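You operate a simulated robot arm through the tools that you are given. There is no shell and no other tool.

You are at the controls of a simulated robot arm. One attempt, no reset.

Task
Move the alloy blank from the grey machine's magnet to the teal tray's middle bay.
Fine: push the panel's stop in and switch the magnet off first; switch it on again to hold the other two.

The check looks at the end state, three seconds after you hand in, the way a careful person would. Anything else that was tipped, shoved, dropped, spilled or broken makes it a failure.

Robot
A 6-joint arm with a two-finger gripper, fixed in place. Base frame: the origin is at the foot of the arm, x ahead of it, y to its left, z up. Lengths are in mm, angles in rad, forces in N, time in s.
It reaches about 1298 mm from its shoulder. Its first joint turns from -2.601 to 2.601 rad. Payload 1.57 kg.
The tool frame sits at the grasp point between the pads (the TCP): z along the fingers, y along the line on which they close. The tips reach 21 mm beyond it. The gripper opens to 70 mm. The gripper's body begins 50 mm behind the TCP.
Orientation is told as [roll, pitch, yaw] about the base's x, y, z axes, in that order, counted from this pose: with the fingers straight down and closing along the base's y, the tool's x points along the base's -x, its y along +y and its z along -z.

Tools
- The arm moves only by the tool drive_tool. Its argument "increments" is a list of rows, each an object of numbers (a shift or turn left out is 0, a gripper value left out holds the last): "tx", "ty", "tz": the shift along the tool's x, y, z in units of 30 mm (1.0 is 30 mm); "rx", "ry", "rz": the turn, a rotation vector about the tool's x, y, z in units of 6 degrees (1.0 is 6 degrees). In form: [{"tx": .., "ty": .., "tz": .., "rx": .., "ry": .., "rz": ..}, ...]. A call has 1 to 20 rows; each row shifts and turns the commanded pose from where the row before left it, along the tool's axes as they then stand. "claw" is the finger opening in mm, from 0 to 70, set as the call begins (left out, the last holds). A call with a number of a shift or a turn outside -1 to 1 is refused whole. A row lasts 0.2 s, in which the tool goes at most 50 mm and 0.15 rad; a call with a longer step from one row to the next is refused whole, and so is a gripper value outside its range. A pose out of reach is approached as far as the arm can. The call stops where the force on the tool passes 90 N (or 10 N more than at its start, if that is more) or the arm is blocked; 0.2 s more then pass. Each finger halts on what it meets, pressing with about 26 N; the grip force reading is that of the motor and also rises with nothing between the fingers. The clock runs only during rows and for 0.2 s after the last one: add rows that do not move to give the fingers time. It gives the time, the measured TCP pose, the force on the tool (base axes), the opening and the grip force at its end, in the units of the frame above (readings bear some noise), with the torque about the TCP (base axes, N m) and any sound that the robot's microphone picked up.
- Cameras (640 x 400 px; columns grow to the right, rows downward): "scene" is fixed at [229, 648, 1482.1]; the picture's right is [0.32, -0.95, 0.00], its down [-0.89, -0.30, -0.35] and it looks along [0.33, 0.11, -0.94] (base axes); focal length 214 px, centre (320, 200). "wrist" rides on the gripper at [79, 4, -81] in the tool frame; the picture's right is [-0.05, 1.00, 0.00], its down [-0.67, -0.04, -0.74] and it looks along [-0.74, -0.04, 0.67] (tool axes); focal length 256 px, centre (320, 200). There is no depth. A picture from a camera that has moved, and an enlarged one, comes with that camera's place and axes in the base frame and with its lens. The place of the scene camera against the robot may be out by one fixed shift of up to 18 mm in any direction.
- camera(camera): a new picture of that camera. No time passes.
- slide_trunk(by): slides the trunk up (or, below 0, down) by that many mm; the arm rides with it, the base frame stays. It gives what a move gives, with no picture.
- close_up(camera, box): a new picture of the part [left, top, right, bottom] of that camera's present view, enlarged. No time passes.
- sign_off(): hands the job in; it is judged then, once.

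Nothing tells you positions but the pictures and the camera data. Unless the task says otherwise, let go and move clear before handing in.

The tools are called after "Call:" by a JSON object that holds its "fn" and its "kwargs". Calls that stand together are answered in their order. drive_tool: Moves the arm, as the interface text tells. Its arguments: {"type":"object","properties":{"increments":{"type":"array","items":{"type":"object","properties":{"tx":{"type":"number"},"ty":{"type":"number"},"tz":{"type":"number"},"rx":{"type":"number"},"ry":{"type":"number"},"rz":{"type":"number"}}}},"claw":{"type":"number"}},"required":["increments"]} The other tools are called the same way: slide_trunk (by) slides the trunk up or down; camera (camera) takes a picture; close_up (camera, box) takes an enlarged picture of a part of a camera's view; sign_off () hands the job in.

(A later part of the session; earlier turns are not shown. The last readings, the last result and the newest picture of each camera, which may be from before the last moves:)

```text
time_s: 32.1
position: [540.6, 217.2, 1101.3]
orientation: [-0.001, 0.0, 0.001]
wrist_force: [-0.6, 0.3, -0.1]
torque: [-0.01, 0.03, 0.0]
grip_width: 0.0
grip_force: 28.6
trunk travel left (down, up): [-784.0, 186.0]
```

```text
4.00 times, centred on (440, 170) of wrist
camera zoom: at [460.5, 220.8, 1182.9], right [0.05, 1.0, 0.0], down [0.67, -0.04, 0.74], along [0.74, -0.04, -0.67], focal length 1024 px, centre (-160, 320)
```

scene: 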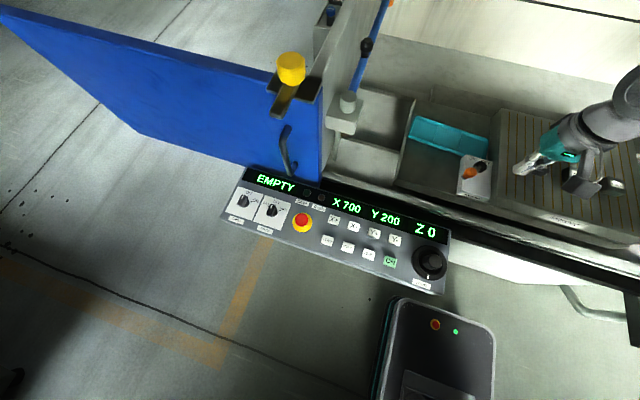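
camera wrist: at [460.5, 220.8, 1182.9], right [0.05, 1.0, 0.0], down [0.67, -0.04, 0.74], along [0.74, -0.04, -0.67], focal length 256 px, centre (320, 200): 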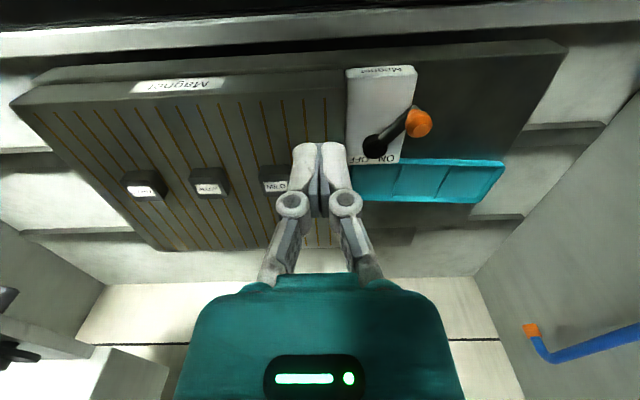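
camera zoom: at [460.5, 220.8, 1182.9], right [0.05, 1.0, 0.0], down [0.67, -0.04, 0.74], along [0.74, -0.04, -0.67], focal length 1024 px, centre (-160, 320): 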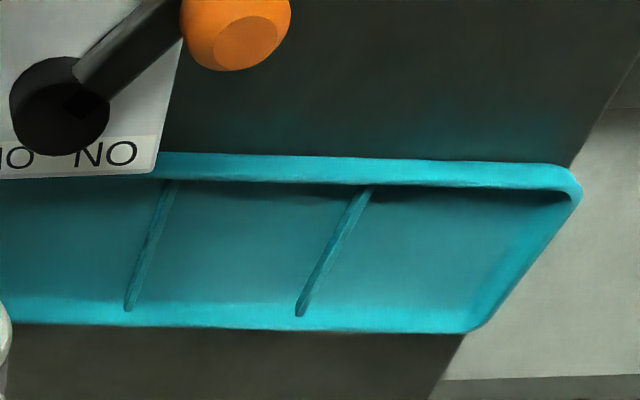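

The lever hub sits at about (683, 287), with the knob top at (633, 329, 924) — arm radius ≈65 mm, 40° toward ON. I'll measure the chuck surface and blank heights from here and one more view.

Call:
{"fn": "close_up", "kwargs": {"camera": "wrist", "box": [110, 140, 302, 260]}}

Call:
{"fn": "close_up", "kwargs": {"camera": "wrist", "box": [300, 50, 428, 130]}}

Call:
{"fn": "drive_tool", "kwargs": {"increments": [{"ty": -1}, {"ty": -1}, {"ty": -1}, {"ty": -1}]}}

Call:
{"fn": "camera", "kwargs": {"camera": "wrist"}}

Call:
{"fn": "close_up", "kwargs": {"camera": "wrist", "box": [190, 130, 382, 250]}}

Call:
{"fn": "close_up", "kwargs": {"camera": "wrist", "box": [350, 40, 510, 140]}}

```text
3.33 times, centred on (206, 200) of wrist
camera zoom: at [460.5, 220.8, 1182.9], right [0.05, 1.0, 0.0], down [0.67, -0.04, 0.74], along [0.74, -0.04, -0.67], focal length 853 px, centre (700, 200)
```

zoom: 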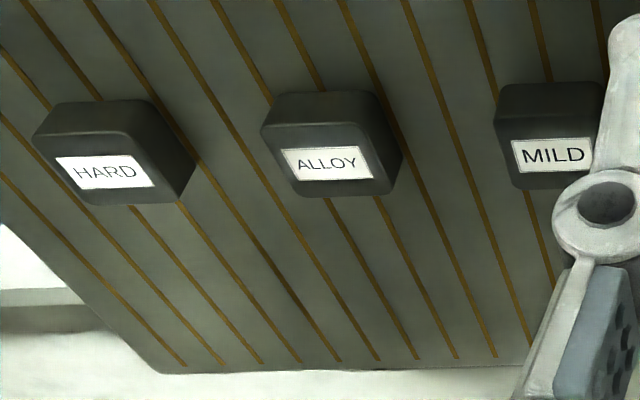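

```text
5.00 times, centred on (364, 90) of wrist
camera zoom: at [460.5, 220.8, 1182.9], right [0.05, 1.0, 0.0], down [0.67, -0.04, 0.74], along [0.74, -0.04, -0.67], focal length 1280 px, centre (100, 750)
```

zoom: 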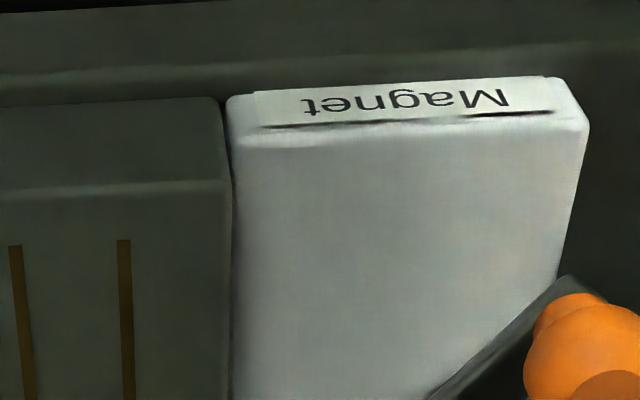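

```text
time_s: 33.1
position: [541.6, 98.1, 1102.3]
orientation: [0.002, 0.002, 0.0]
wrist_force: [-0.7, 0.2, 0.2]
torque: [-0.01, 0.03, -0.03]
grip_width: 0.0
grip_force: 28.4
trunk travel left (down, up): [-784.0, 186.0]
```

```text
taken
camera wrist: at [462.2, 100.6, 1182.9], right [0.05, 1.0, 0.0], down [0.67, -0.04, 0.74], along [0.74, -0.04, -0.67], focal length 256 px, centre (320, 200)
```

wrist: 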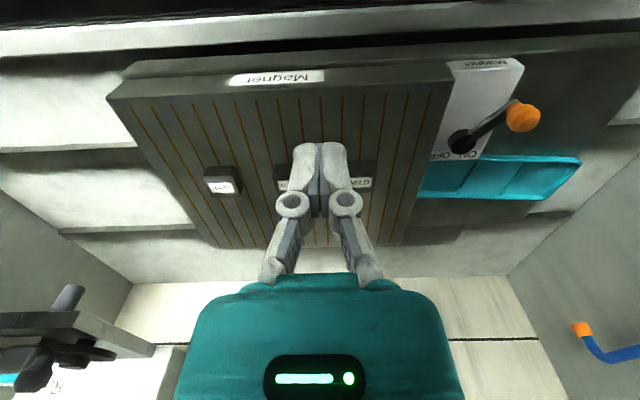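

```text
3.33 times, centred on (286, 190) of wrist
camera zoom: at [462.2, 100.6, 1182.9], right [0.05, 1.0, 0.0], down [0.67, -0.04, 0.74], along [0.74, -0.04, -0.67], focal length 853 px, centre (433, 233)
```

zoom: 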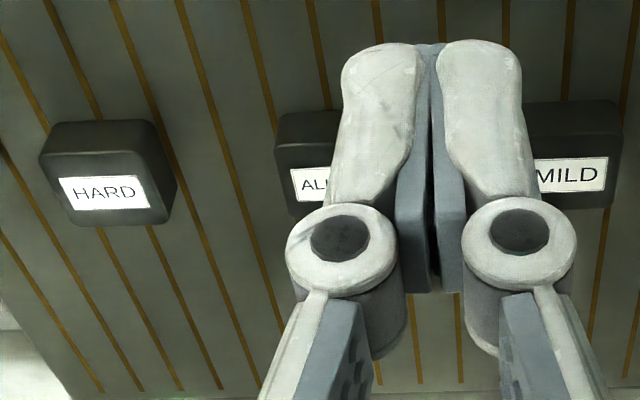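

```text
4.00 times, centred on (430, 90) of wrist
camera zoom: at [462.2, 100.6, 1182.9], right [0.05, 1.0, 0.0], down [0.67, -0.04, 0.74], along [0.74, -0.04, -0.67], focal length 1024 px, centre (-120, 640)
```

zoom: 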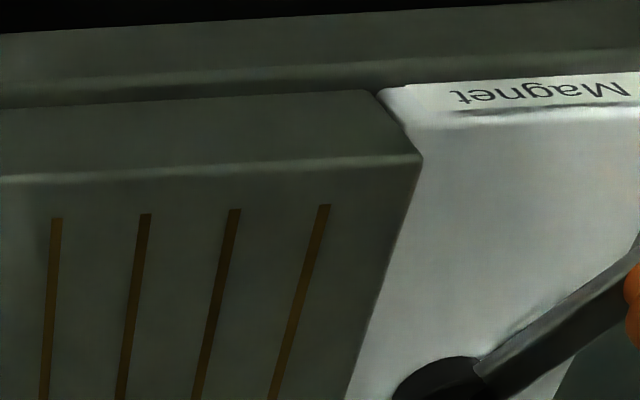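

The chuck surface is at z≈893 with the alloy blank about 46 mm wide centred on (720, 44), top ≈921; the tray's middle bay is centred near (795, 384), tray turned about −5°. Now I'll go over the lever knob with the fingers open 48 mm to straddle it.

Call:
{"fn": "drive_tool", "kwargs": {"increments": [{"tx": -0.6, "ty": 1}, {"tx": -0.6, "ty": 1}, {"tx": -0.6, "ty": 1}, {"tx": -0.6, "ty": 1}, {"tx": -0.65, "ty": 1}, {"ty": 1}, {"ty": 1}, {"ty": 0.7}], "claw": 48}}

Call:
{"fn": "slide_trunk", "kwargs": {"by": -140}}

Call:
{"fn": "camera", "kwargs": {"camera": "wrist"}}

Call:
{"fn": "camera", "kwargs": {"camera": "scene"}}

```text
time_s: 34.9
position: [631.9, 330.4, 1102.3]
orientation: [0.0, 0.002, 0.0]
wrist_force: [-0.2, 0.2, 0.0]
torque: [0.05, -0.01, 0.01]
grip_width: 48.0
grip_force: 0.1
trunk travel left (down, up): [-784.0, 186.0]
```

```text
time_s: 36.6
position: [631.9, 328.4, 963.0]
orientation: [-0.001, 0.0, -0.001]
wrist_force: [-0.1, 0.3, 0.2]
torque: [0.04, 0.02, 0.0]
grip_width: 48.1
grip_force: 0.1
trunk travel left (down, up): [-644.0, 326.0]
```

```text
taken
camera wrist: at [552.9, 331.8, 1042.9], right [0.05, 1.0, 0.0], down [0.67, -0.04, 0.74], along [0.74, -0.04, -0.67], focal length 256 px, centre (320, 200)
```

wrist: 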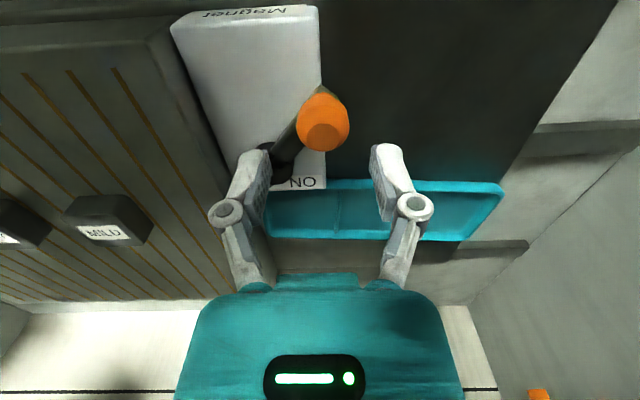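

```text
taken
```

scene: 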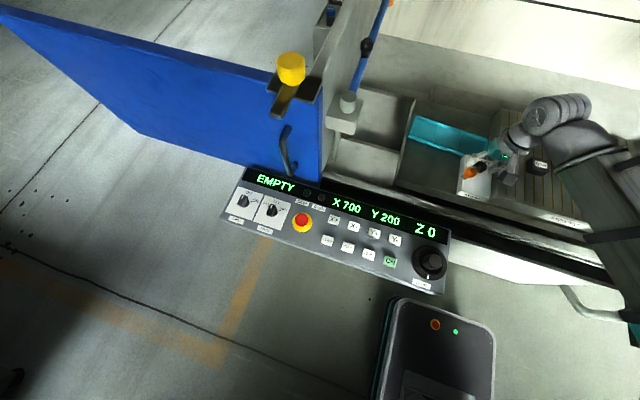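

The knob lies centred between the fingers. I'll lower so the tips are at z≈900, around the knob but clear of the chuck surface.

Call:
{"fn": "slide_trunk", "kwargs": {"by": -42}}

Call:
{"fn": "camera", "kwargs": {"camera": "wrist"}}

Call:
{"fn": "close_up", "kwargs": {"camera": "scene", "box": [420, 80, 580, 180]}}

```text
time_s: 37.5
position: [633.7, 329.8, 919.7]
orientation: [0.001, -0.002, -0.001]
wrist_force: [1.1, 0.3, 0.0]
torque: [0.02, 0.0, 0.01]
grip_width: 48.0
grip_force: 0.1
trunk travel left (down, up): [-602.0, 368.0]
```

```text
taken
camera wrist: at [552.9, 331.8, 1000.8], right [0.05, 1.0, 0.0], down [0.67, -0.04, 0.74], along [0.74, -0.04, -0.67], focal length 256 px, centre (320, 200)
```

wrist: 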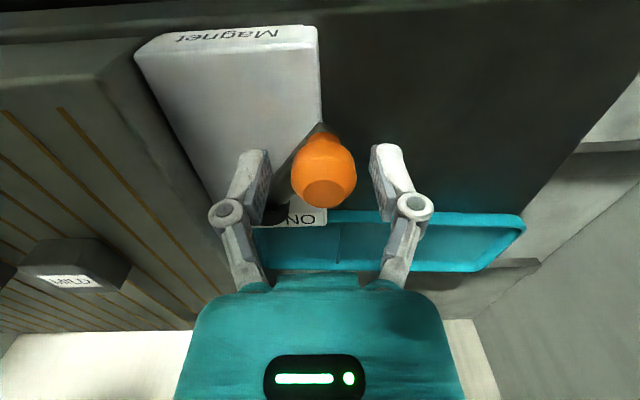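

```text
4.00 times, centred on (500, 130) of scene
camera zoom: at [229.0, 648.0, 1482.1], right [0.32, -0.95, 0.0], down [-0.89, -0.3, -0.35], along [0.33, 0.11, -0.94], focal length 858 px, centre (-400, 480)
```

zoom: 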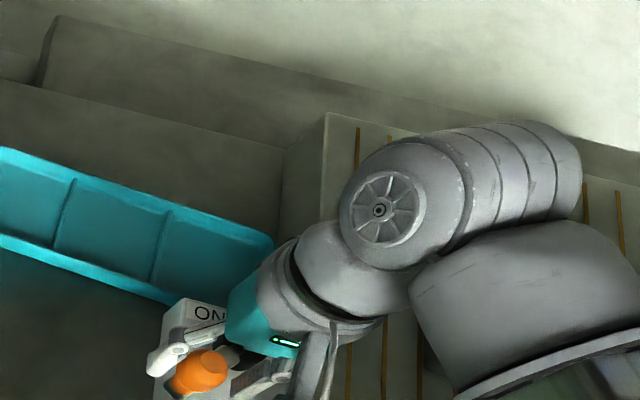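

Straddling the knob well. I'll sweep it toward −y (OFF) along its arc in small steps and check the force and lever after the first half.

Call:
{"fn": "drive_tool", "kwargs": {"increments": [{"ty": -0.3}, {"tx": 0.24, "ty": -0.35}, {"tx": 0.15, "ty": -0.33}, {"tx": 0.09, "ty": -0.33}]}}

Call:
{"fn": "camera", "kwargs": {"camera": "wrist"}}

```text
time_s: 38.5
position: [617.9, 289.2, 921.2]
orientation: [0.0, -0.001, 0.0]
wrist_force: [-0.4, 0.9, -0.1]
torque: [0.02, -0.03, -0.01]
grip_width: 48.8
grip_force: 0.7
trunk travel left (down, up): [-602.0, 368.0]
```

```text
taken
camera wrist: at [538.4, 292.1, 1000.8], right [0.05, 1.0, 0.0], down [0.67, -0.04, 0.75], along [0.74, -0.04, -0.67], focal length 256 px, centre (320, 200)
```

wrist: 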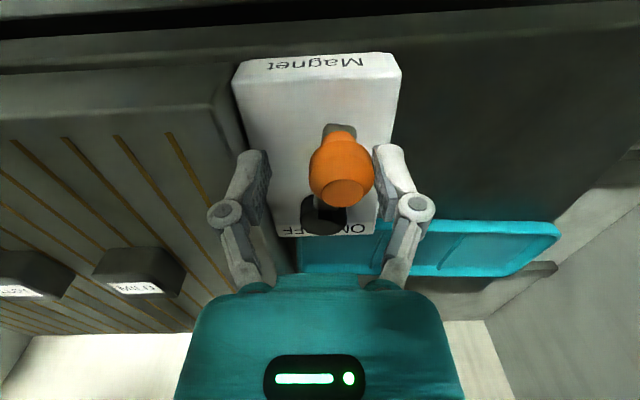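

The lever follows freely. I'll continue the second half of the sweep.

Call:
{"fn": "drive_tool", "kwargs": {"increments": [{"tx": 0.02, "ty": -0.33}, {"tx": -0.02, "ty": -0.33}, {"tx": -0.07, "ty": -0.33}, {"tx": -0.13, "ty": -0.33}]}}

Call:
{"fn": "camera", "kwargs": {"camera": "wrist"}}

```text
time_s: 39.5
position: [622.7, 250.8, 921.5]
orientation: [0.0, 0.001, -0.002]
wrist_force: [0.1, -1.1, 0.3]
torque: [-0.04, 0.0, 0.0]
grip_width: 48.5
grip_force: 0.1
trunk travel left (down, up): [-602.0, 368.0]
```

```text
taken
camera wrist: at [544.1, 253.0, 1000.8], right [0.05, 1.0, 0.0], down [0.67, -0.04, 0.75], along [0.74, -0.04, -0.67], focal length 256 px, centre (320, 200)
```

wrist: 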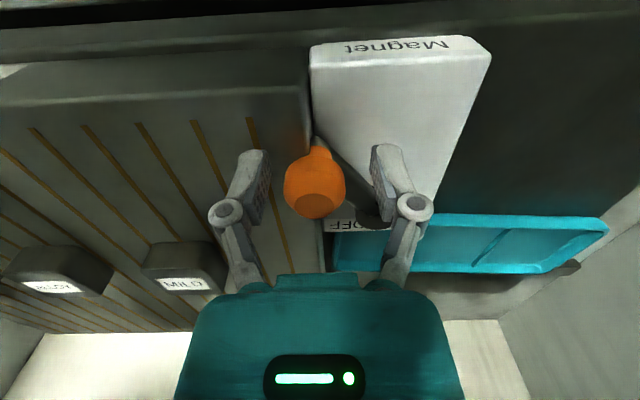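

The knob has swung past centre to (633, 247), now over on the OFF side. I'll nudge slightly further to make sure it is against its end stop.

Call:
{"fn": "drive_tool", "kwargs": {"increments": [{"tx": -0.2, "ty": -0.2}, {"tx": -0.13, "ty": -0.2}, {"ty": -0.1}, {"ty": -0.1}]}}

Call:
{"fn": "camera", "kwargs": {"camera": "wrist"}}

Call:
{"fn": "close_up", "kwargs": {"camera": "wrist", "box": [240, 100, 432, 220]}}

```text
time_s: 40.5
position: [635.4, 233.7, 920.7]
orientation: [0.002, 0.0, 0.002]
wrist_force: [-1.4, 10.6, -3.2]
torque: [0.04, 0.02, 0.0]
grip_width: 53.0
grip_force: 4.3
trunk travel left (down, up): [-602.0, 368.0]
```

```text
taken
camera wrist: at [554.7, 236.6, 1000.5], right [0.05, 1.0, 0.0], down [0.67, -0.04, 0.74], along [0.74, -0.04, -0.67], focal length 256 px, centre (320, 200)
```

wrist: 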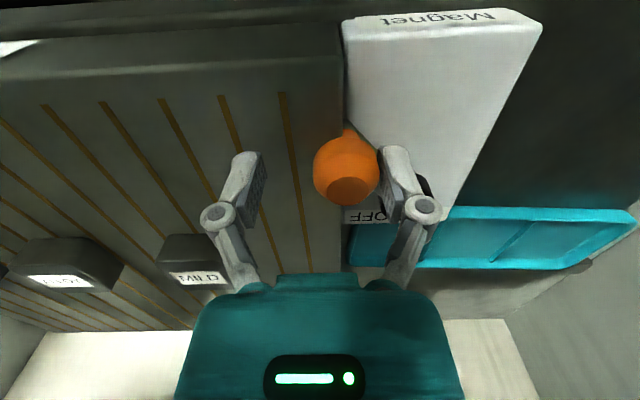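

```text
3.33 times, centred on (336, 160) of wrist
camera zoom: at [554.7, 236.6, 1000.5], right [0.05, 1.0, 0.0], down [0.67, -0.04, 0.74], along [0.74, -0.04, -0.67], focal length 853 px, centre (267, 333)
```

zoom: 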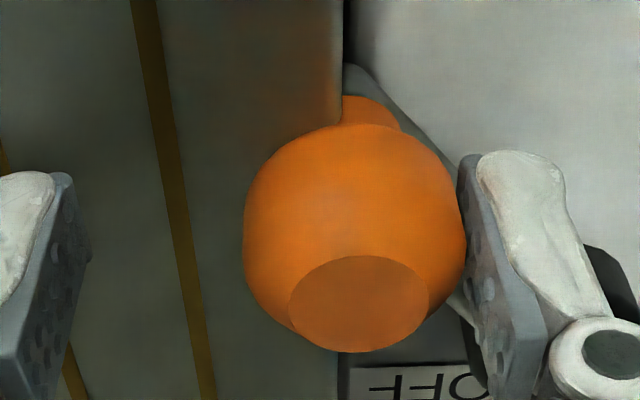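

The lever is against its OFF stop (10 N). I'll back off to centre, lift clear, and check.

Call:
{"fn": "drive_tool", "kwargs": {"increments": [{"ty": 0.2}, {"ty": 0.2}, {}]}}

Call:
{"fn": "slide_trunk", "kwargs": {"by": 80}}

Call:
{"fn": "camera", "kwargs": {"camera": "wrist"}}

Call:
{"fn": "camera", "kwargs": {"camera": "scene"}}

```text
time_s: 41.3
position: [634.5, 242.9, 919.8]
orientation: [-0.002, 0.0, -0.002]
wrist_force: [-0.3, -0.6, 0.4]
torque: [-0.02, 0.01, -0.04]
grip_width: 47.9
grip_force: 0.1
trunk travel left (down, up): [-602.0, 368.0]
```

```text
time_s: 42.4
position: [635.5, 244.0, 999.6]
orientation: [0.0, 0.001, 0.0]
wrist_force: [0.0, -0.8, 0.2]
torque: [-0.01, -0.03, -0.03]
grip_width: 48.2
grip_force: 0.1
trunk travel left (down, up): [-682.0, 288.0]
```

```text
taken
camera wrist: at [554.6, 246.6, 1080.8], right [0.05, 1.0, 0.0], down [0.67, -0.04, 0.74], along [0.74, -0.04, -0.67], focal length 256 px, centre (320, 200)
```

wrist: 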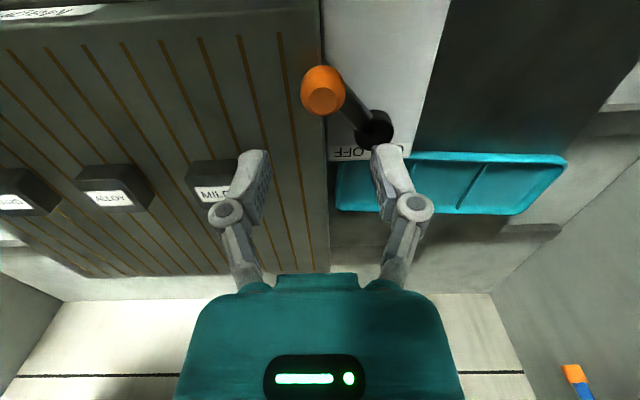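

```text
taken
```

scene: 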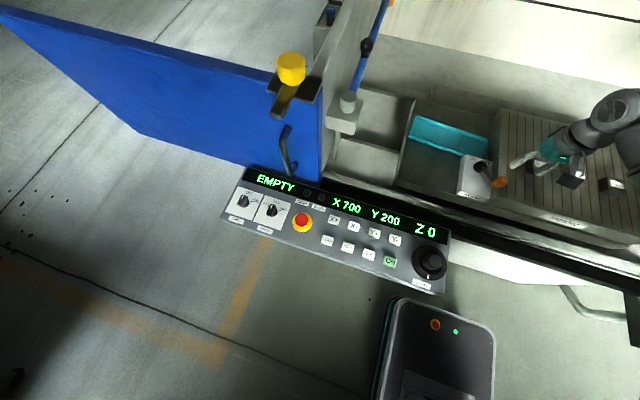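

Lever is at OFF with everything undisturbed, and the ram is far off (x≈1000, y<−240). I'll move over the alloy blank with the fingers opened to 62 mm.

Call:
{"fn": "drive_tool", "kwargs": {"increments": [{"tx": -0.5, "ty": -1}, {"tx": -0.5, "ty": -1}, {"tx": -0.5, "ty": -1}, {"tx": -0.5, "ty": -1}, {"tx": -0.5, "ty": -1}, {"tx": -0.33, "ty": -1}, {"ty": -0.67}], "claw": 62}}

Call:
{"fn": "camera", "kwargs": {"camera": "wrist"}}

Call:
{"fn": "camera", "kwargs": {"camera": "scene"}}

```text
time_s: 44.0
position: [716.3, 43.4, 1001.5]
orientation: [0.001, 0.001, 0.0]
wrist_force: [-0.5, 0.0, 0.2]
torque: [0.0, -0.02, 0.02]
grip_width: 61.9
grip_force: 0.0
trunk travel left (down, up): [-682.0, 288.0]
```

```text
taken
camera wrist: at [638.6, 46.5, 1080.8], right [0.05, 1.0, 0.0], down [0.67, -0.04, 0.74], along [0.74, -0.04, -0.67], focal length 256 px, centre (320, 200)
```

wrist: 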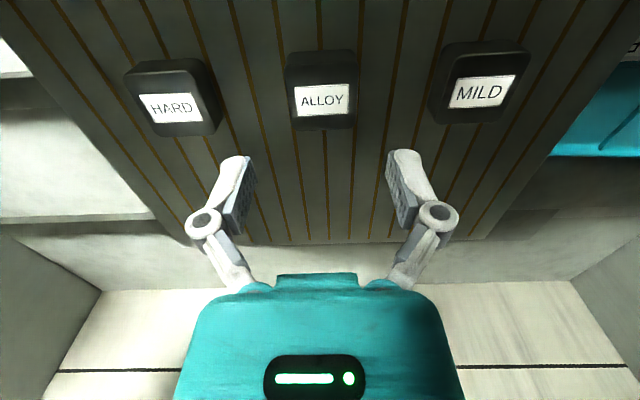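

```text
taken
```

scene: 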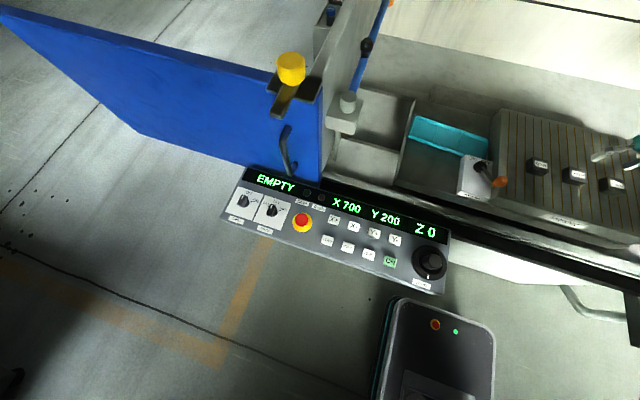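

Call:
{"fn": "close_up", "kwargs": {"camera": "wrist", "box": [240, 40, 400, 140]}}

Call:
{"fn": "close_up", "kwargs": {"camera": "wrist", "box": [110, 30, 302, 150]}}

```text
4.00 times, centred on (320, 90) of wrist
camera zoom: at [638.6, 46.5, 1080.8], right [0.05, 1.0, 0.0], down [0.67, -0.04, 0.74], along [0.74, -0.04, -0.67], focal length 1024 px, centre (320, 640)
```

zoom: 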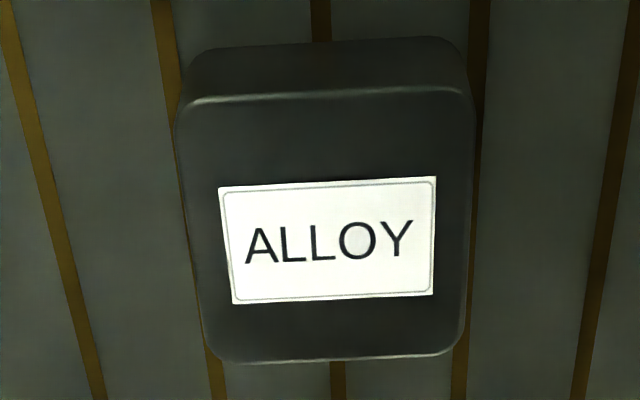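

```text
3.33 times, centred on (206, 90) of wrist
camera zoom: at [638.6, 46.5, 1080.8], right [0.05, 1.0, 0.0], down [0.67, -0.04, 0.74], along [0.74, -0.04, -0.67], focal length 853 px, centre (700, 567)
```

zoom: 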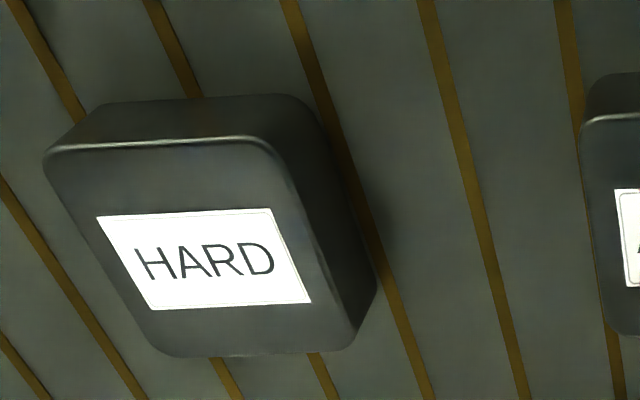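

The alloy blank is about 44×44 mm, centred at (719, 44). I'll fine-adjust and lower around it in two stages.

Call:
{"fn": "drive_tool", "kwargs": {"increments": [{"tx": -0.05, "ty": 0.03}, {}]}}

Call:
{"fn": "slide_trunk", "kwargs": {"by": -55}}

Call:
{"fn": "camera", "kwargs": {"camera": "wrist"}}

Call:
{"fn": "close_up", "kwargs": {"camera": "scene", "box": [520, 110, 640, 210]}}

```text
time_s: 44.6
position: [719.9, 44.8, 999.5]
orientation: [0.001, -0.001, 0.001]
wrist_force: [0.1, -0.3, 0.3]
torque: [0.0, -0.01, -0.03]
grip_width: 61.9
grip_force: 0.0
trunk travel left (down, up): [-682.0, 288.0]
```

```text
time_s: 45.6
position: [719.3, 43.8, 945.2]
orientation: [0.0, 0.001, -0.001]
wrist_force: [-0.2, -0.4, 0.5]
torque: [-0.01, -0.02, 0.02]
grip_width: 62.0
grip_force: 0.0
trunk travel left (down, up): [-627.0, 343.0]
```

```text
taken
camera wrist: at [640.0, 47.7, 1025.8], right [0.05, 1.0, 0.0], down [0.67, -0.04, 0.74], along [0.74, -0.04, -0.67], focal length 256 px, centre (320, 200)
```

wrist: 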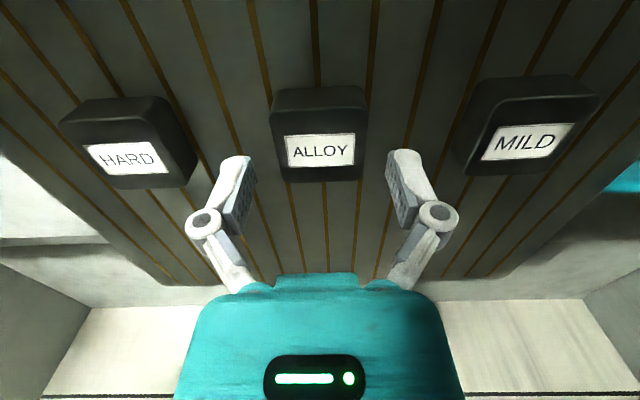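

```text
4.00 times, centred on (580, 160) of scene
camera zoom: at [229.0, 648.0, 1482.1], right [0.32, -0.95, 0.0], down [-0.89, -0.3, -0.35], along [0.33, 0.11, -0.94], focal length 858 px, centre (-720, 360)
```

zoom: 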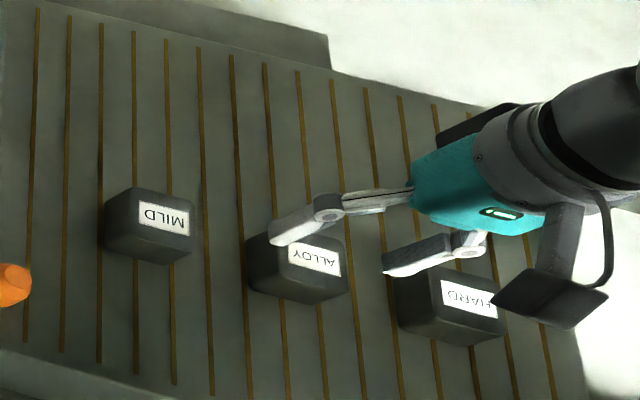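

Well aligned between the fingers with neighbours clear. I'll lower 26 mm more (tips ≈5 mm above the chuck) and then close.

Call:
{"fn": "slide_trunk", "kwargs": {"by": -26}}

Call:
{"fn": "camera", "kwargs": {"camera": "wrist"}}

```text
time_s: 46.3
position: [719.5, 43.3, 918.4]
orientation: [0.0, -0.001, 0.0]
wrist_force: [0.1, -0.7, -0.1]
torque: [0.01, -0.02, 0.01]
grip_width: 61.9
grip_force: 0.0
trunk travel left (down, up): [-601.0, 369.0]
```

```text
taken
camera wrist: at [640.0, 47.7, 999.8], right [0.05, 1.0, 0.0], down [0.67, -0.04, 0.74], along [0.74, -0.04, -0.67], focal length 256 px, centre (320, 200)
```

wrist: 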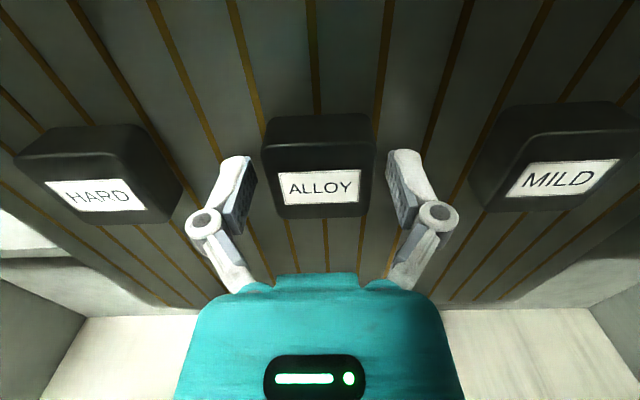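

Call:
{"fn": "drive_tool", "kwargs": {"increments": [{}, {}, {}, {}], "claw": 30}}

Call:
{"fn": "camera", "kwargs": {"camera": "wrist"}}

```text
time_s: 47.3
position: [719.2, 44.4, 919.6]
orientation: [0.001, 0.001, 0.0]
wrist_force: [0.4, 0.7, 2.6]
torque: [0.02, -0.01, 0.03]
grip_width: 46.0
grip_force: 25.7
trunk travel left (down, up): [-601.0, 369.0]
```

```text
taken
camera wrist: at [640.0, 47.7, 999.9], right [0.05, 1.0, 0.0], down [0.67, -0.04, 0.74], along [0.74, -0.04, -0.67], focal length 256 px, centre (320, 200)
```

wrist: 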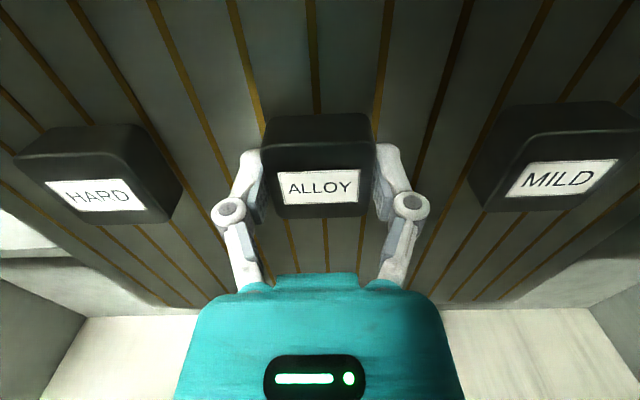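

Gripped at 46 mm with 26 N. I'll lift a little to check that the magnet has let go.

Call:
{"fn": "slide_trunk", "kwargs": {"by": 6}}

Call:
{"fn": "camera", "kwargs": {"camera": "wrist"}}

```text
time_s: 47.9
position: [720.6, 45.6, 926.1]
orientation: [-0.001, -0.003, 0.001]
wrist_force: [0.3, -0.4, -4.1]
torque: [-0.03, -0.01, 0.01]
grip_width: 45.9
grip_force: 26.2
trunk travel left (down, up): [-607.0, 363.0]
```

```text
taken
camera wrist: at [640.4, 47.7, 1005.6], right [0.05, 1.0, 0.0], down [0.67, -0.04, 0.74], along [0.74, -0.04, -0.67], focal length 256 px, centre (320, 200)
```

wrist: 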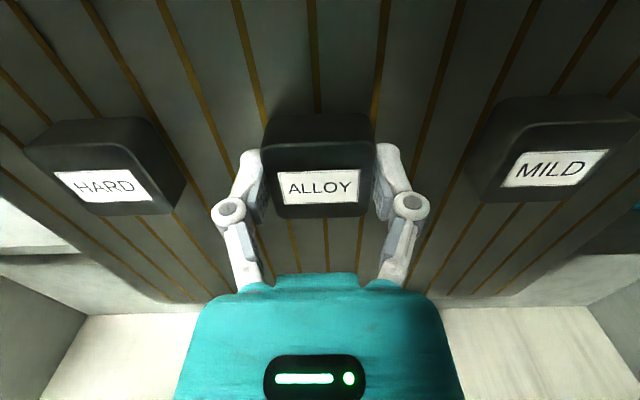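

The blank came free (about 4 N weight) and the others stayed put. I'll raise it and carry it toward the tray, stopping short to view the middle bay.

Call:
{"fn": "slide_trunk", "kwargs": {"by": 90}}

Call:
{"fn": "drive_tool", "kwargs": {"increments": [{"ty": 0.5}, {"ty": 1}, {"ty": 1}, {"ty": 1}, {"ty": 1}, {"ty": 1}, {"ty": 1}, {"ty": 1}, {"ty": 1}, {"ty": 1}, {"ty": 1}, {"ty": 0.8}, {}]}}

Call:
{"fn": "camera", "kwargs": {"camera": "wrist"}}

Call:
{"fn": "camera", "kwargs": {"camera": "scene"}}

```text
time_s: 49.1
position: [720.2, 45.3, 1014.3]
orientation: [0.0, -0.001, -0.001]
wrist_force: [-0.4, 0.6, -4.0]
torque: [-0.03, 0.0, -0.01]
grip_width: 45.7
grip_force: 25.7
trunk travel left (down, up): [-697.0, 273.0]
```

```text
time_s: 51.9
position: [720.5, 383.9, 1014.8]
orientation: [0.0, -0.001, 0.0]
wrist_force: [0.3, 0.8, -3.7]
torque: [-0.04, -0.01, -0.01]
grip_width: 45.6
grip_force: 26.2
trunk travel left (down, up): [-697.0, 273.0]
```

```text
taken
camera wrist: at [641.2, 386.4, 1095.5], right [0.05, 1.0, 0.0], down [0.67, -0.04, 0.74], along [0.74, -0.04, -0.67], focal length 256 px, centre (320, 200)
```

wrist: 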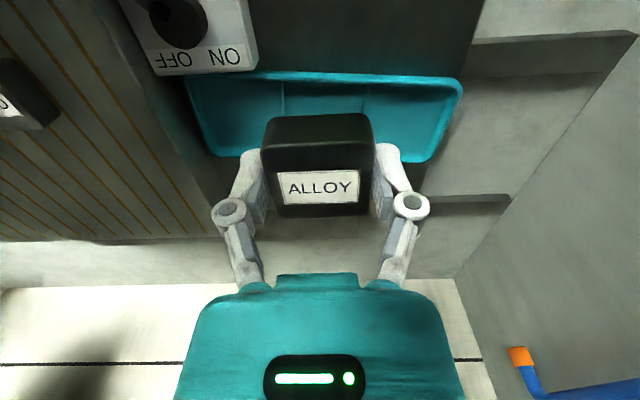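

```text
taken
```

scene: 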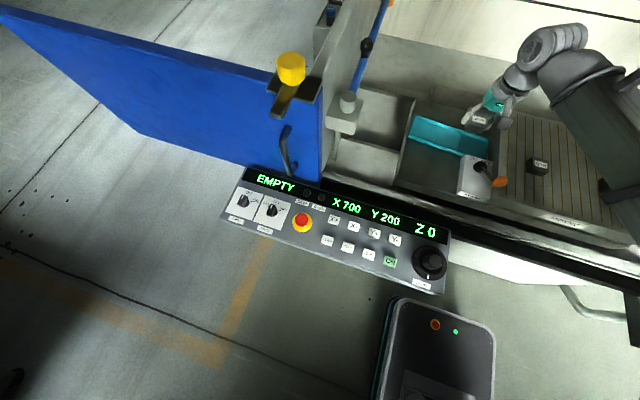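

Call:
{"fn": "close_up", "kwargs": {"camera": "wrist", "box": [180, 60, 340, 160]}}

Call:
{"fn": "close_up", "kwargs": {"camera": "wrist", "box": [330, 60, 490, 160]}}

Call:
{"fn": "close_up", "kwargs": {"camera": "scene", "box": [396, 90, 524, 170]}}

```text
4.00 times, centred on (260, 110) of wrist
camera zoom: at [641.2, 386.4, 1095.5], right [0.05, 1.0, 0.0], down [0.67, -0.04, 0.74], along [0.74, -0.04, -0.67], focal length 1024 px, centre (560, 560)
```

zoom: 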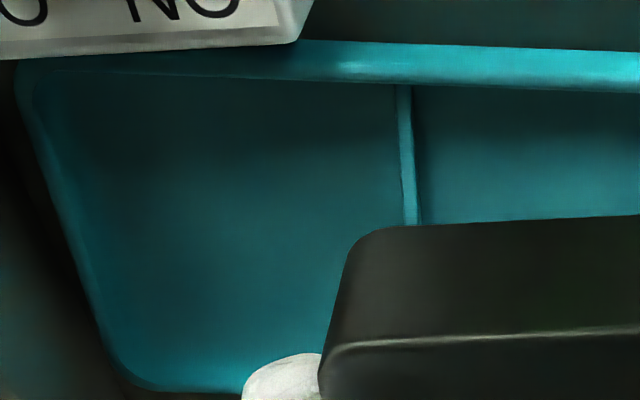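

```text
4.00 times, centred on (410, 110) of wrist
camera zoom: at [641.2, 386.4, 1095.5], right [0.05, 1.0, 0.0], down [0.67, -0.04, 0.74], along [0.74, -0.04, -0.67], focal length 1024 px, centre (-40, 560)
```

zoom: 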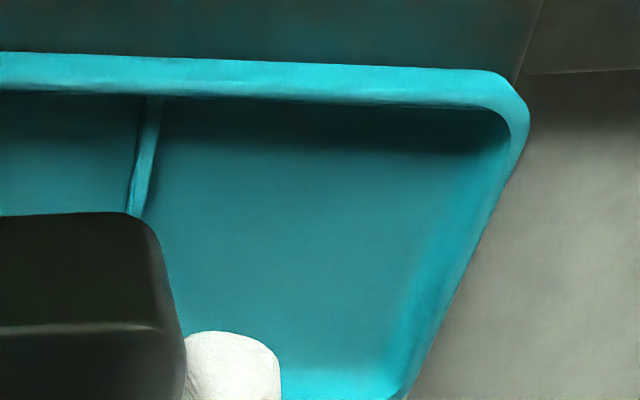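

```text
5.00 times, centred on (460, 130) of scene
camera zoom: at [229.0, 648.0, 1482.1], right [0.32, -0.95, 0.0], down [-0.89, -0.3, -0.35], along [0.33, 0.11, -0.94], focal length 1072 px, centre (-380, 550)
```

zoom: 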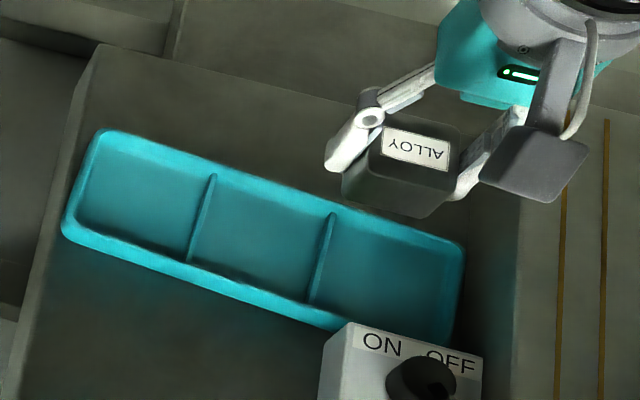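

Measured: the middle bay lies between dividers at y≈343 and 427 (front), bay centre near (793, 381.5), rim z≈849, tray turned about −5°. I'll move over it and turn the tool −5°, then check.

Call:
{"fn": "drive_tool", "kwargs": {"increments": [{"tx": -0.8, "ty": -0.08}, {"tx": -0.8}, {"tx": -0.8}, {"rz": 0.83}, {}]}}

Call:
{"fn": "slide_trunk", "kwargs": {"by": -100}}

Call:
{"fn": "camera", "kwargs": {"camera": "wrist"}}

Call:
{"fn": "close_up", "kwargs": {"camera": "scene", "box": [396, 90, 524, 170]}}

```text
time_s: 53.1
position: [791.7, 382.2, 1013.8]
orientation: [-0.001, 0.001, -0.086]
wrist_force: [1.0, 0.7, -3.5]
torque: [0.01, -0.02, -0.03]
grip_width: 45.7
grip_force: 26.1
trunk travel left (down, up): [-697.0, 273.0]
```

```text
time_s: 54.4
position: [791.4, 381.1, 915.5]
orientation: [0.001, 0.0, -0.087]
wrist_force: [-0.5, 0.8, -4.1]
torque: [-0.01, 0.03, 0.0]
grip_width: 45.9
grip_force: 25.7
trunk travel left (down, up): [-597.0, 373.0]
```

```text
taken
camera wrist: at [712.5, 391.1, 995.6], right [0.14, 0.99, 0.0], down [0.66, -0.09, 0.74], along [0.74, -0.1, -0.67], focal length 256 px, centre (320, 200)
```

wrist: 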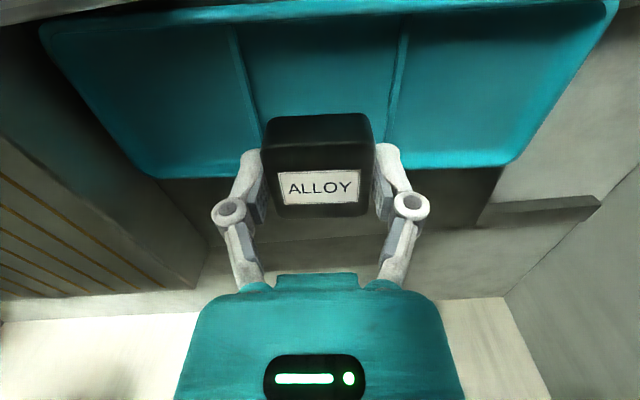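

```text
5.00 times, centred on (460, 130) of scene
camera zoom: at [229.0, 648.0, 1482.1], right [0.32, -0.95, 0.0], down [-0.89, -0.3, -0.35], along [0.33, 0.11, -0.94], focal length 1072 px, centre (-380, 550)
```

zoom: 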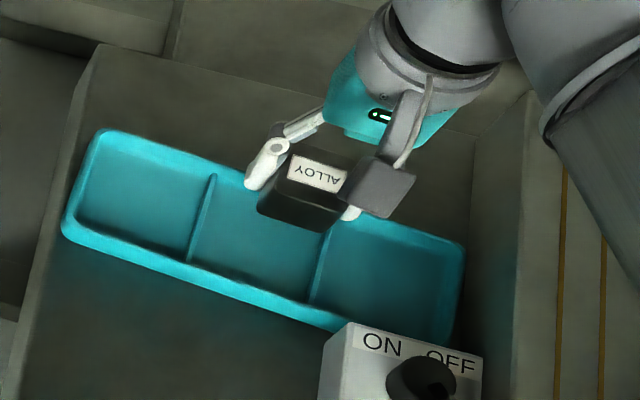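

The blank is centred over the middle bay and aligned with the dividers. I'll lower it into the bay, then feel for the floor in small steps.

Call:
{"fn": "slide_trunk", "kwargs": {"by": -38}}

Call:
{"fn": "camera", "kwargs": {"camera": "wrist"}}

Call:
{"fn": "close_up", "kwargs": {"camera": "scene", "box": [396, 90, 524, 170]}}

```text
time_s: 55.3
position: [791.3, 381.0, 877.5]
orientation: [0.001, 0.0, -0.086]
wrist_force: [-0.1, -0.7, -3.6]
torque: [-0.01, 0.0, -0.07]
grip_width: 45.7
grip_force: 26.2
trunk travel left (down, up): [-559.0, 411.0]
```

```text
taken
camera wrist: at [712.5, 391.1, 957.6], right [0.14, 0.99, 0.0], down [0.66, -0.09, 0.74], along [0.74, -0.1, -0.67], focal length 256 px, centre (320, 200)
```

wrist: 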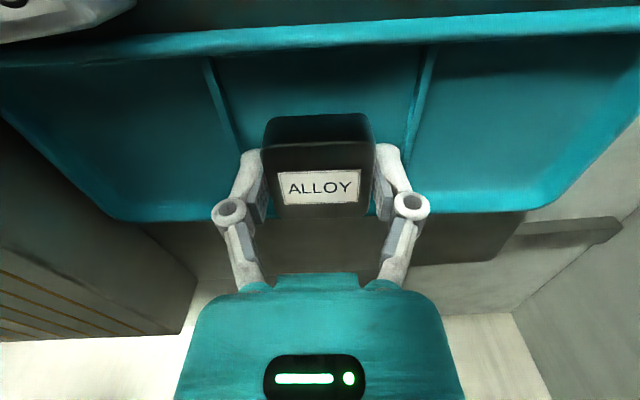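

```text
5.00 times, centred on (460, 130) of scene
camera zoom: at [229.0, 648.0, 1482.1], right [0.32, -0.95, 0.0], down [-0.89, -0.3, -0.35], along [0.33, 0.11, -0.94], focal length 1072 px, centre (-380, 550)
```

zoom: 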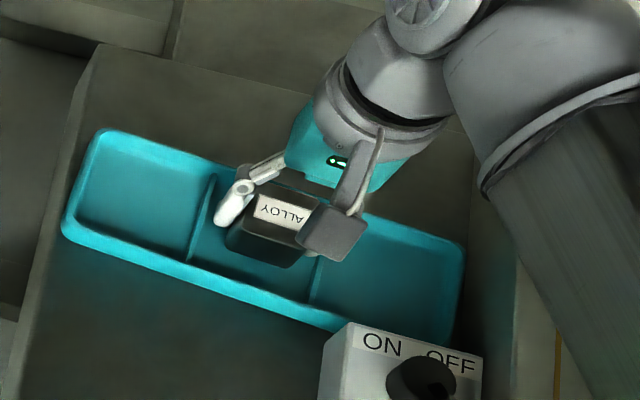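

Call:
{"fn": "slide_trunk", "kwargs": {"by": -8}}

Call:
{"fn": "slide_trunk", "kwargs": {"by": -5}}

Call:
{"fn": "camera", "kwargs": {"camera": "wrist"}}

```text
time_s: 55.8
position: [791.1, 381.6, 872.1]
orientation: [0.002, -0.004, -0.087]
wrist_force: [10.2, 4.2, 38.0]
torque: [-0.14, -0.07, 0.06]
grip_width: 45.8
grip_force: 26.2
trunk travel left (down, up): [-551.0, 419.0]
```

```text
time_s: 56.4
position: [789.6, 379.8, 867.0]
orientation: [0.002, -0.003, -0.088]
wrist_force: [16.9, 6.5, 50.2]
torque: [0.67, -0.28, -0.13]
grip_width: 58.7
grip_force: 26.7
trunk travel left (down, up): [-546.0, 424.0]
```

```text
taken
camera wrist: at [710.8, 390.0, 947.0], right [0.14, 0.99, 0.0], down [0.66, -0.1, 0.75], along [0.74, -0.1, -0.66], focal length 256 px, centre (320, 200)
```

wrist: 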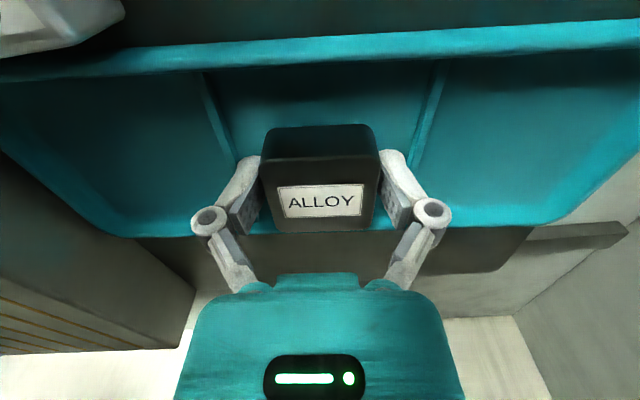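

The blank touched the floor sooner than expected and the second step pressed on (50 N, fingers spread to 59 mm), so the blank is down. I'll hold the fingers open at 57 mm so they don't regrip, then ease up.

Call:
{"fn": "drive_tool", "kwargs": {"increments": [{}, {}], "claw": 57}}

Call:
{"fn": "slide_trunk", "kwargs": {"by": 6}}

Call:
{"fn": "camera", "kwargs": {"camera": "wrist"}}

Call:
{"fn": "close_up", "kwargs": {"camera": "scene", "box": [396, 90, 524, 170]}}

```text
time_s: 57.0
position: [789.4, 381.0, 866.8]
orientation: [0.003, -0.005, -0.088]
wrist_force: [14.5, 5.1, 44.5]
torque: [0.54, -0.29, -0.07]
grip_width: 58.7
grip_force: 26.3
trunk travel left (down, up): [-546.0, 424.0]
```

```text
time_s: 57.5
position: [791.4, 380.7, 869.2]
orientation: [-0.002, 0.003, -0.088]
wrist_force: [-1.5, 0.1, -0.2]
torque: [0.0, -0.02, 0.0]
grip_width: 57.1
grip_force: 0.0
trunk travel left (down, up): [-552.0, 418.0]
```

```text
taken
camera wrist: at [711.4, 390.9, 950.4], right [0.14, 0.99, 0.0], down [0.66, -0.09, 0.74], along [0.74, -0.1, -0.67], focal length 256 px, centre (320, 200)
```

wrist: 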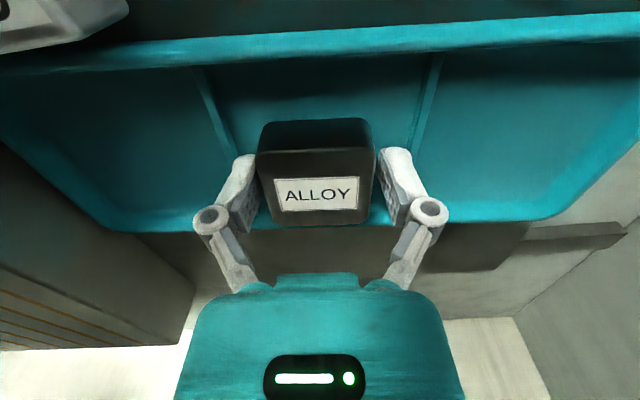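

```text
5.00 times, centred on (460, 130) of scene
camera zoom: at [229.0, 648.0, 1482.1], right [0.32, -0.95, 0.0], down [-0.89, -0.3, -0.35], along [0.33, 0.11, -0.94], focal length 1072 px, centre (-380, 550)
```

zoom: 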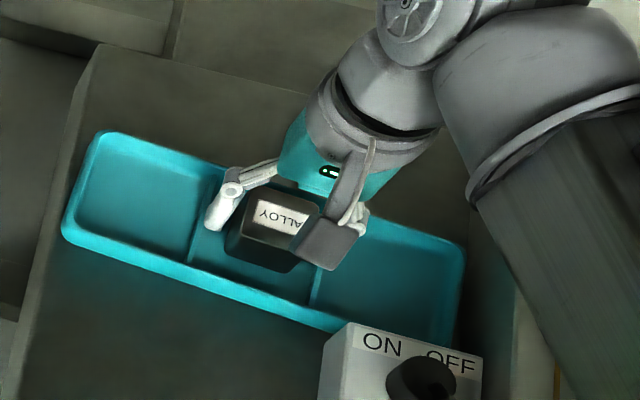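

Forces are back to zero, fingers open around the blank. I'll lift straight up and inspect.

Call:
{"fn": "slide_trunk", "kwargs": {"by": 40}}

Call:
{"fn": "camera", "kwargs": {"camera": "wrist"}}

Call:
{"fn": "slide_trunk", "kwargs": {"by": 110}}

Call:
{"fn": "camera", "kwargs": {"camera": "wrist"}}

Call:
{"fn": "close_up", "kwargs": {"camera": "scene", "box": [396, 90, 524, 170]}}

```text
time_s: 58.4
position: [792.0, 380.8, 909.7]
orientation: [0.001, 0.0, -0.086]
wrist_force: [-0.1, 0.2, 0.4]
torque: [-0.01, 0.02, 0.0]
grip_width: 56.9
grip_force: 0.0
trunk travel left (down, up): [-592.0, 378.0]
```

```text
taken
camera wrist: at [712.5, 391.1, 990.7], right [0.14, 0.99, 0.0], down [0.66, -0.09, 0.74], along [0.74, -0.1, -0.67], focal length 256 px, centre (320, 200)
```

wrist: 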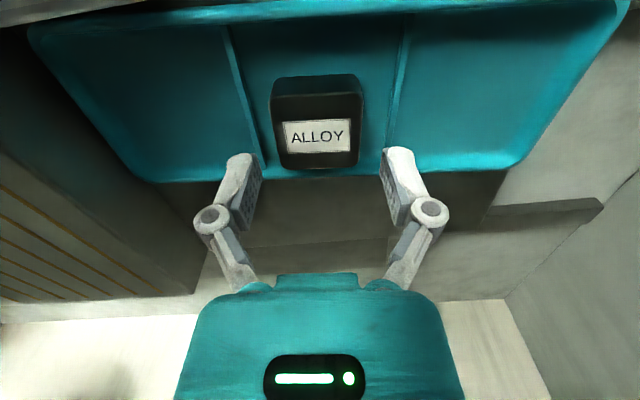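

```text
time_s: 59.8
position: [791.1, 380.6, 1020.7]
orientation: [0.0, 0.0, -0.086]
wrist_force: [-0.9, -0.6, 0.3]
torque: [0.01, -0.01, 0.02]
grip_width: 56.9
grip_force: 0.1
trunk travel left (down, up): [-702.0, 268.0]
```

```text
taken
camera wrist: at [712.5, 391.1, 1100.7], right [0.14, 0.99, 0.0], down [0.66, -0.09, 0.74], along [0.74, -0.1, -0.67], focal length 256 px, centre (320, 200)
```

wrist: 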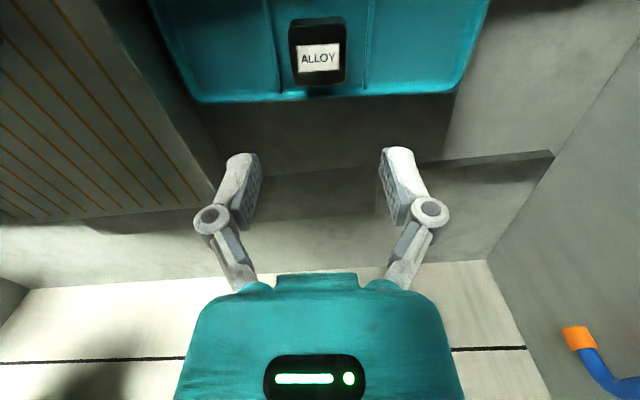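

```text
5.00 times, centred on (460, 130) of scene
camera zoom: at [229.0, 648.0, 1482.1], right [0.32, -0.95, 0.0], down [-0.89, -0.3, -0.35], along [0.33, 0.11, -0.94], focal length 1072 px, centre (-380, 550)
```

zoom: 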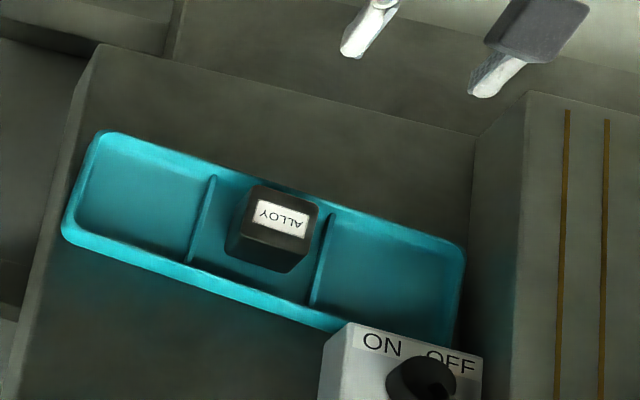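

The alloy blank sits in the middle bay and the tray hasn't shifted. Next I'll return to the lever (knob at about (633, 246)) to switch the magnet back on.

Call:
{"fn": "close_up", "kwargs": {"camera": "wrist", "box": [240, 0, 400, 100]}}

Call:
{"fn": "drive_tool", "kwargs": {"increments": [{"rz": -0.83}, {"tx": 1, "ty": -0.8}, {"tx": 1, "ty": -0.8}, {"tx": 1, "ty": -0.8}, {"tx": 1, "ty": -0.8}, {"tx": 1, "ty": -0.8}, {"tx": 0.3, "ty": -0.5}, {}], "claw": 48}}

Call:
{"fn": "camera", "kwargs": {"camera": "wrist"}}

Call:
{"fn": "camera", "kwargs": {"camera": "scene"}}

```text
4.00 times, centred on (320, 50) of wrist
camera zoom: at [712.5, 391.1, 1100.7], right [0.14, 0.99, 0.0], down [0.66, -0.09, 0.74], along [0.74, -0.1, -0.67], focal length 1024 px, centre (320, 800)
```

zoom: 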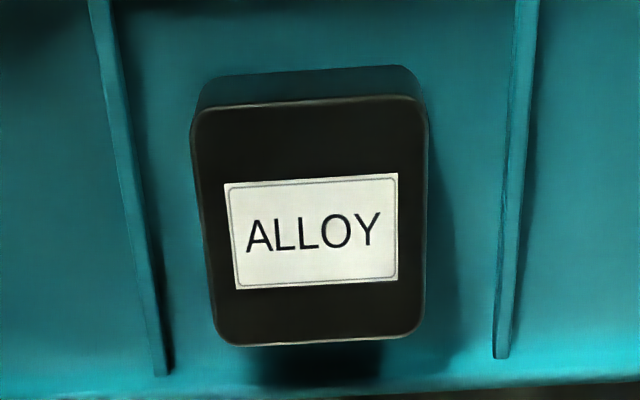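

```text
time_s: 61.6
position: [633.8, 244.9, 1020.3]
orientation: [0.002, 0.0, 0.0]
wrist_force: [0.1, -0.1, 0.3]
torque: [-0.01, 0.0, -0.04]
grip_width: 47.9
grip_force: 0.1
trunk travel left (down, up): [-702.0, 268.0]
```

```text
taken
camera wrist: at [553.5, 247.6, 1100.8], right [0.05, 1.0, 0.0], down [0.67, -0.04, 0.74], along [0.74, -0.04, -0.67], focal length 256 px, centre (320, 200)
```

wrist: 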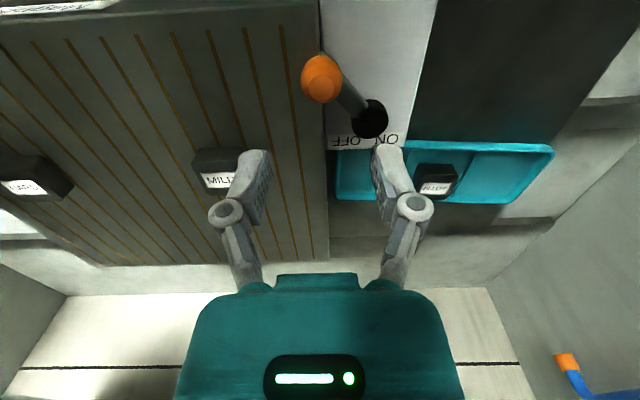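

```text
taken
```

scene: 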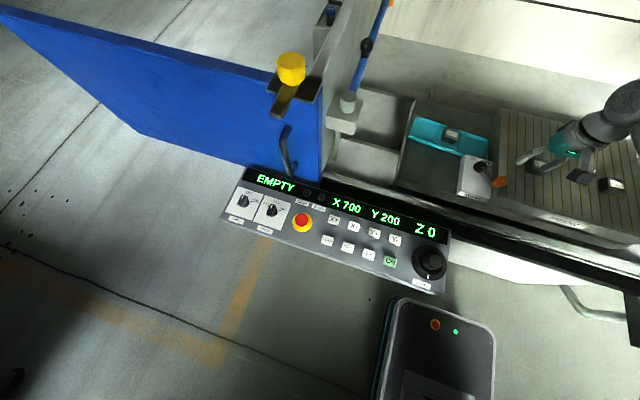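

The knob is centred between the open fingers. I'll lower around it as before.

Call:
{"fn": "slide_trunk", "kwargs": {"by": -60}}

Call:
{"fn": "camera", "kwargs": {"camera": "wrist"}}

Call:
{"fn": "slide_trunk", "kwargs": {"by": -39}}

Call:
{"fn": "camera", "kwargs": {"camera": "wrist"}}

```text
time_s: 62.6
position: [632.9, 244.0, 960.3]
orientation: [0.0, -0.001, -0.001]
wrist_force: [0.6, -0.1, 0.5]
torque: [0.02, 0.02, 0.0]
grip_width: 48.1
grip_force: 0.1
trunk travel left (down, up): [-642.0, 328.0]
```

```text
taken
camera wrist: at [553.4, 247.7, 1040.8], right [0.05, 1.0, 0.0], down [0.67, -0.04, 0.74], along [0.74, -0.04, -0.67], focal length 256 px, centre (320, 200)
```

wrist: 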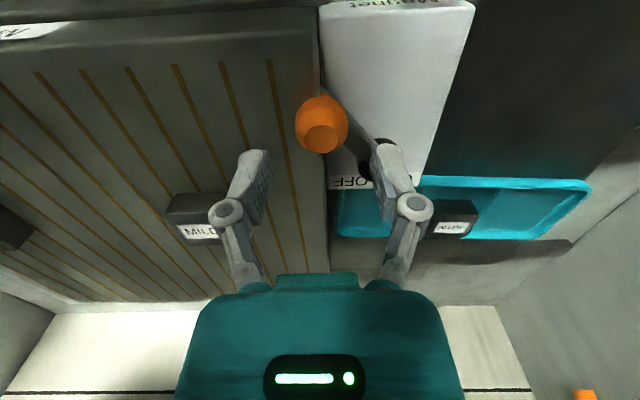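

```text
time_s: 63.4
position: [633.7, 244.3, 922.1]
orientation: [-0.001, 0.0, 0.002]
wrist_force: [-0.6, 0.1, 1.0]
torque: [0.02, -0.01, 0.0]
grip_width: 47.9
grip_force: 0.1
trunk travel left (down, up): [-603.0, 367.0]
```

```text
taken
camera wrist: at [553.4, 247.7, 1001.8], right [0.05, 1.0, 0.0], down [0.67, -0.04, 0.74], along [0.74, -0.04, -0.67], focal length 256 px, centre (320, 200)
```

wrist: 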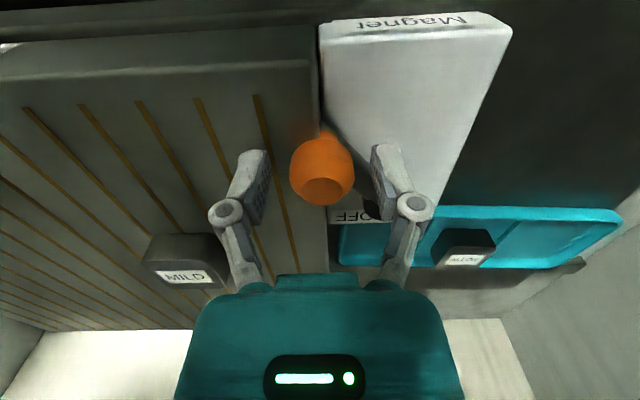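

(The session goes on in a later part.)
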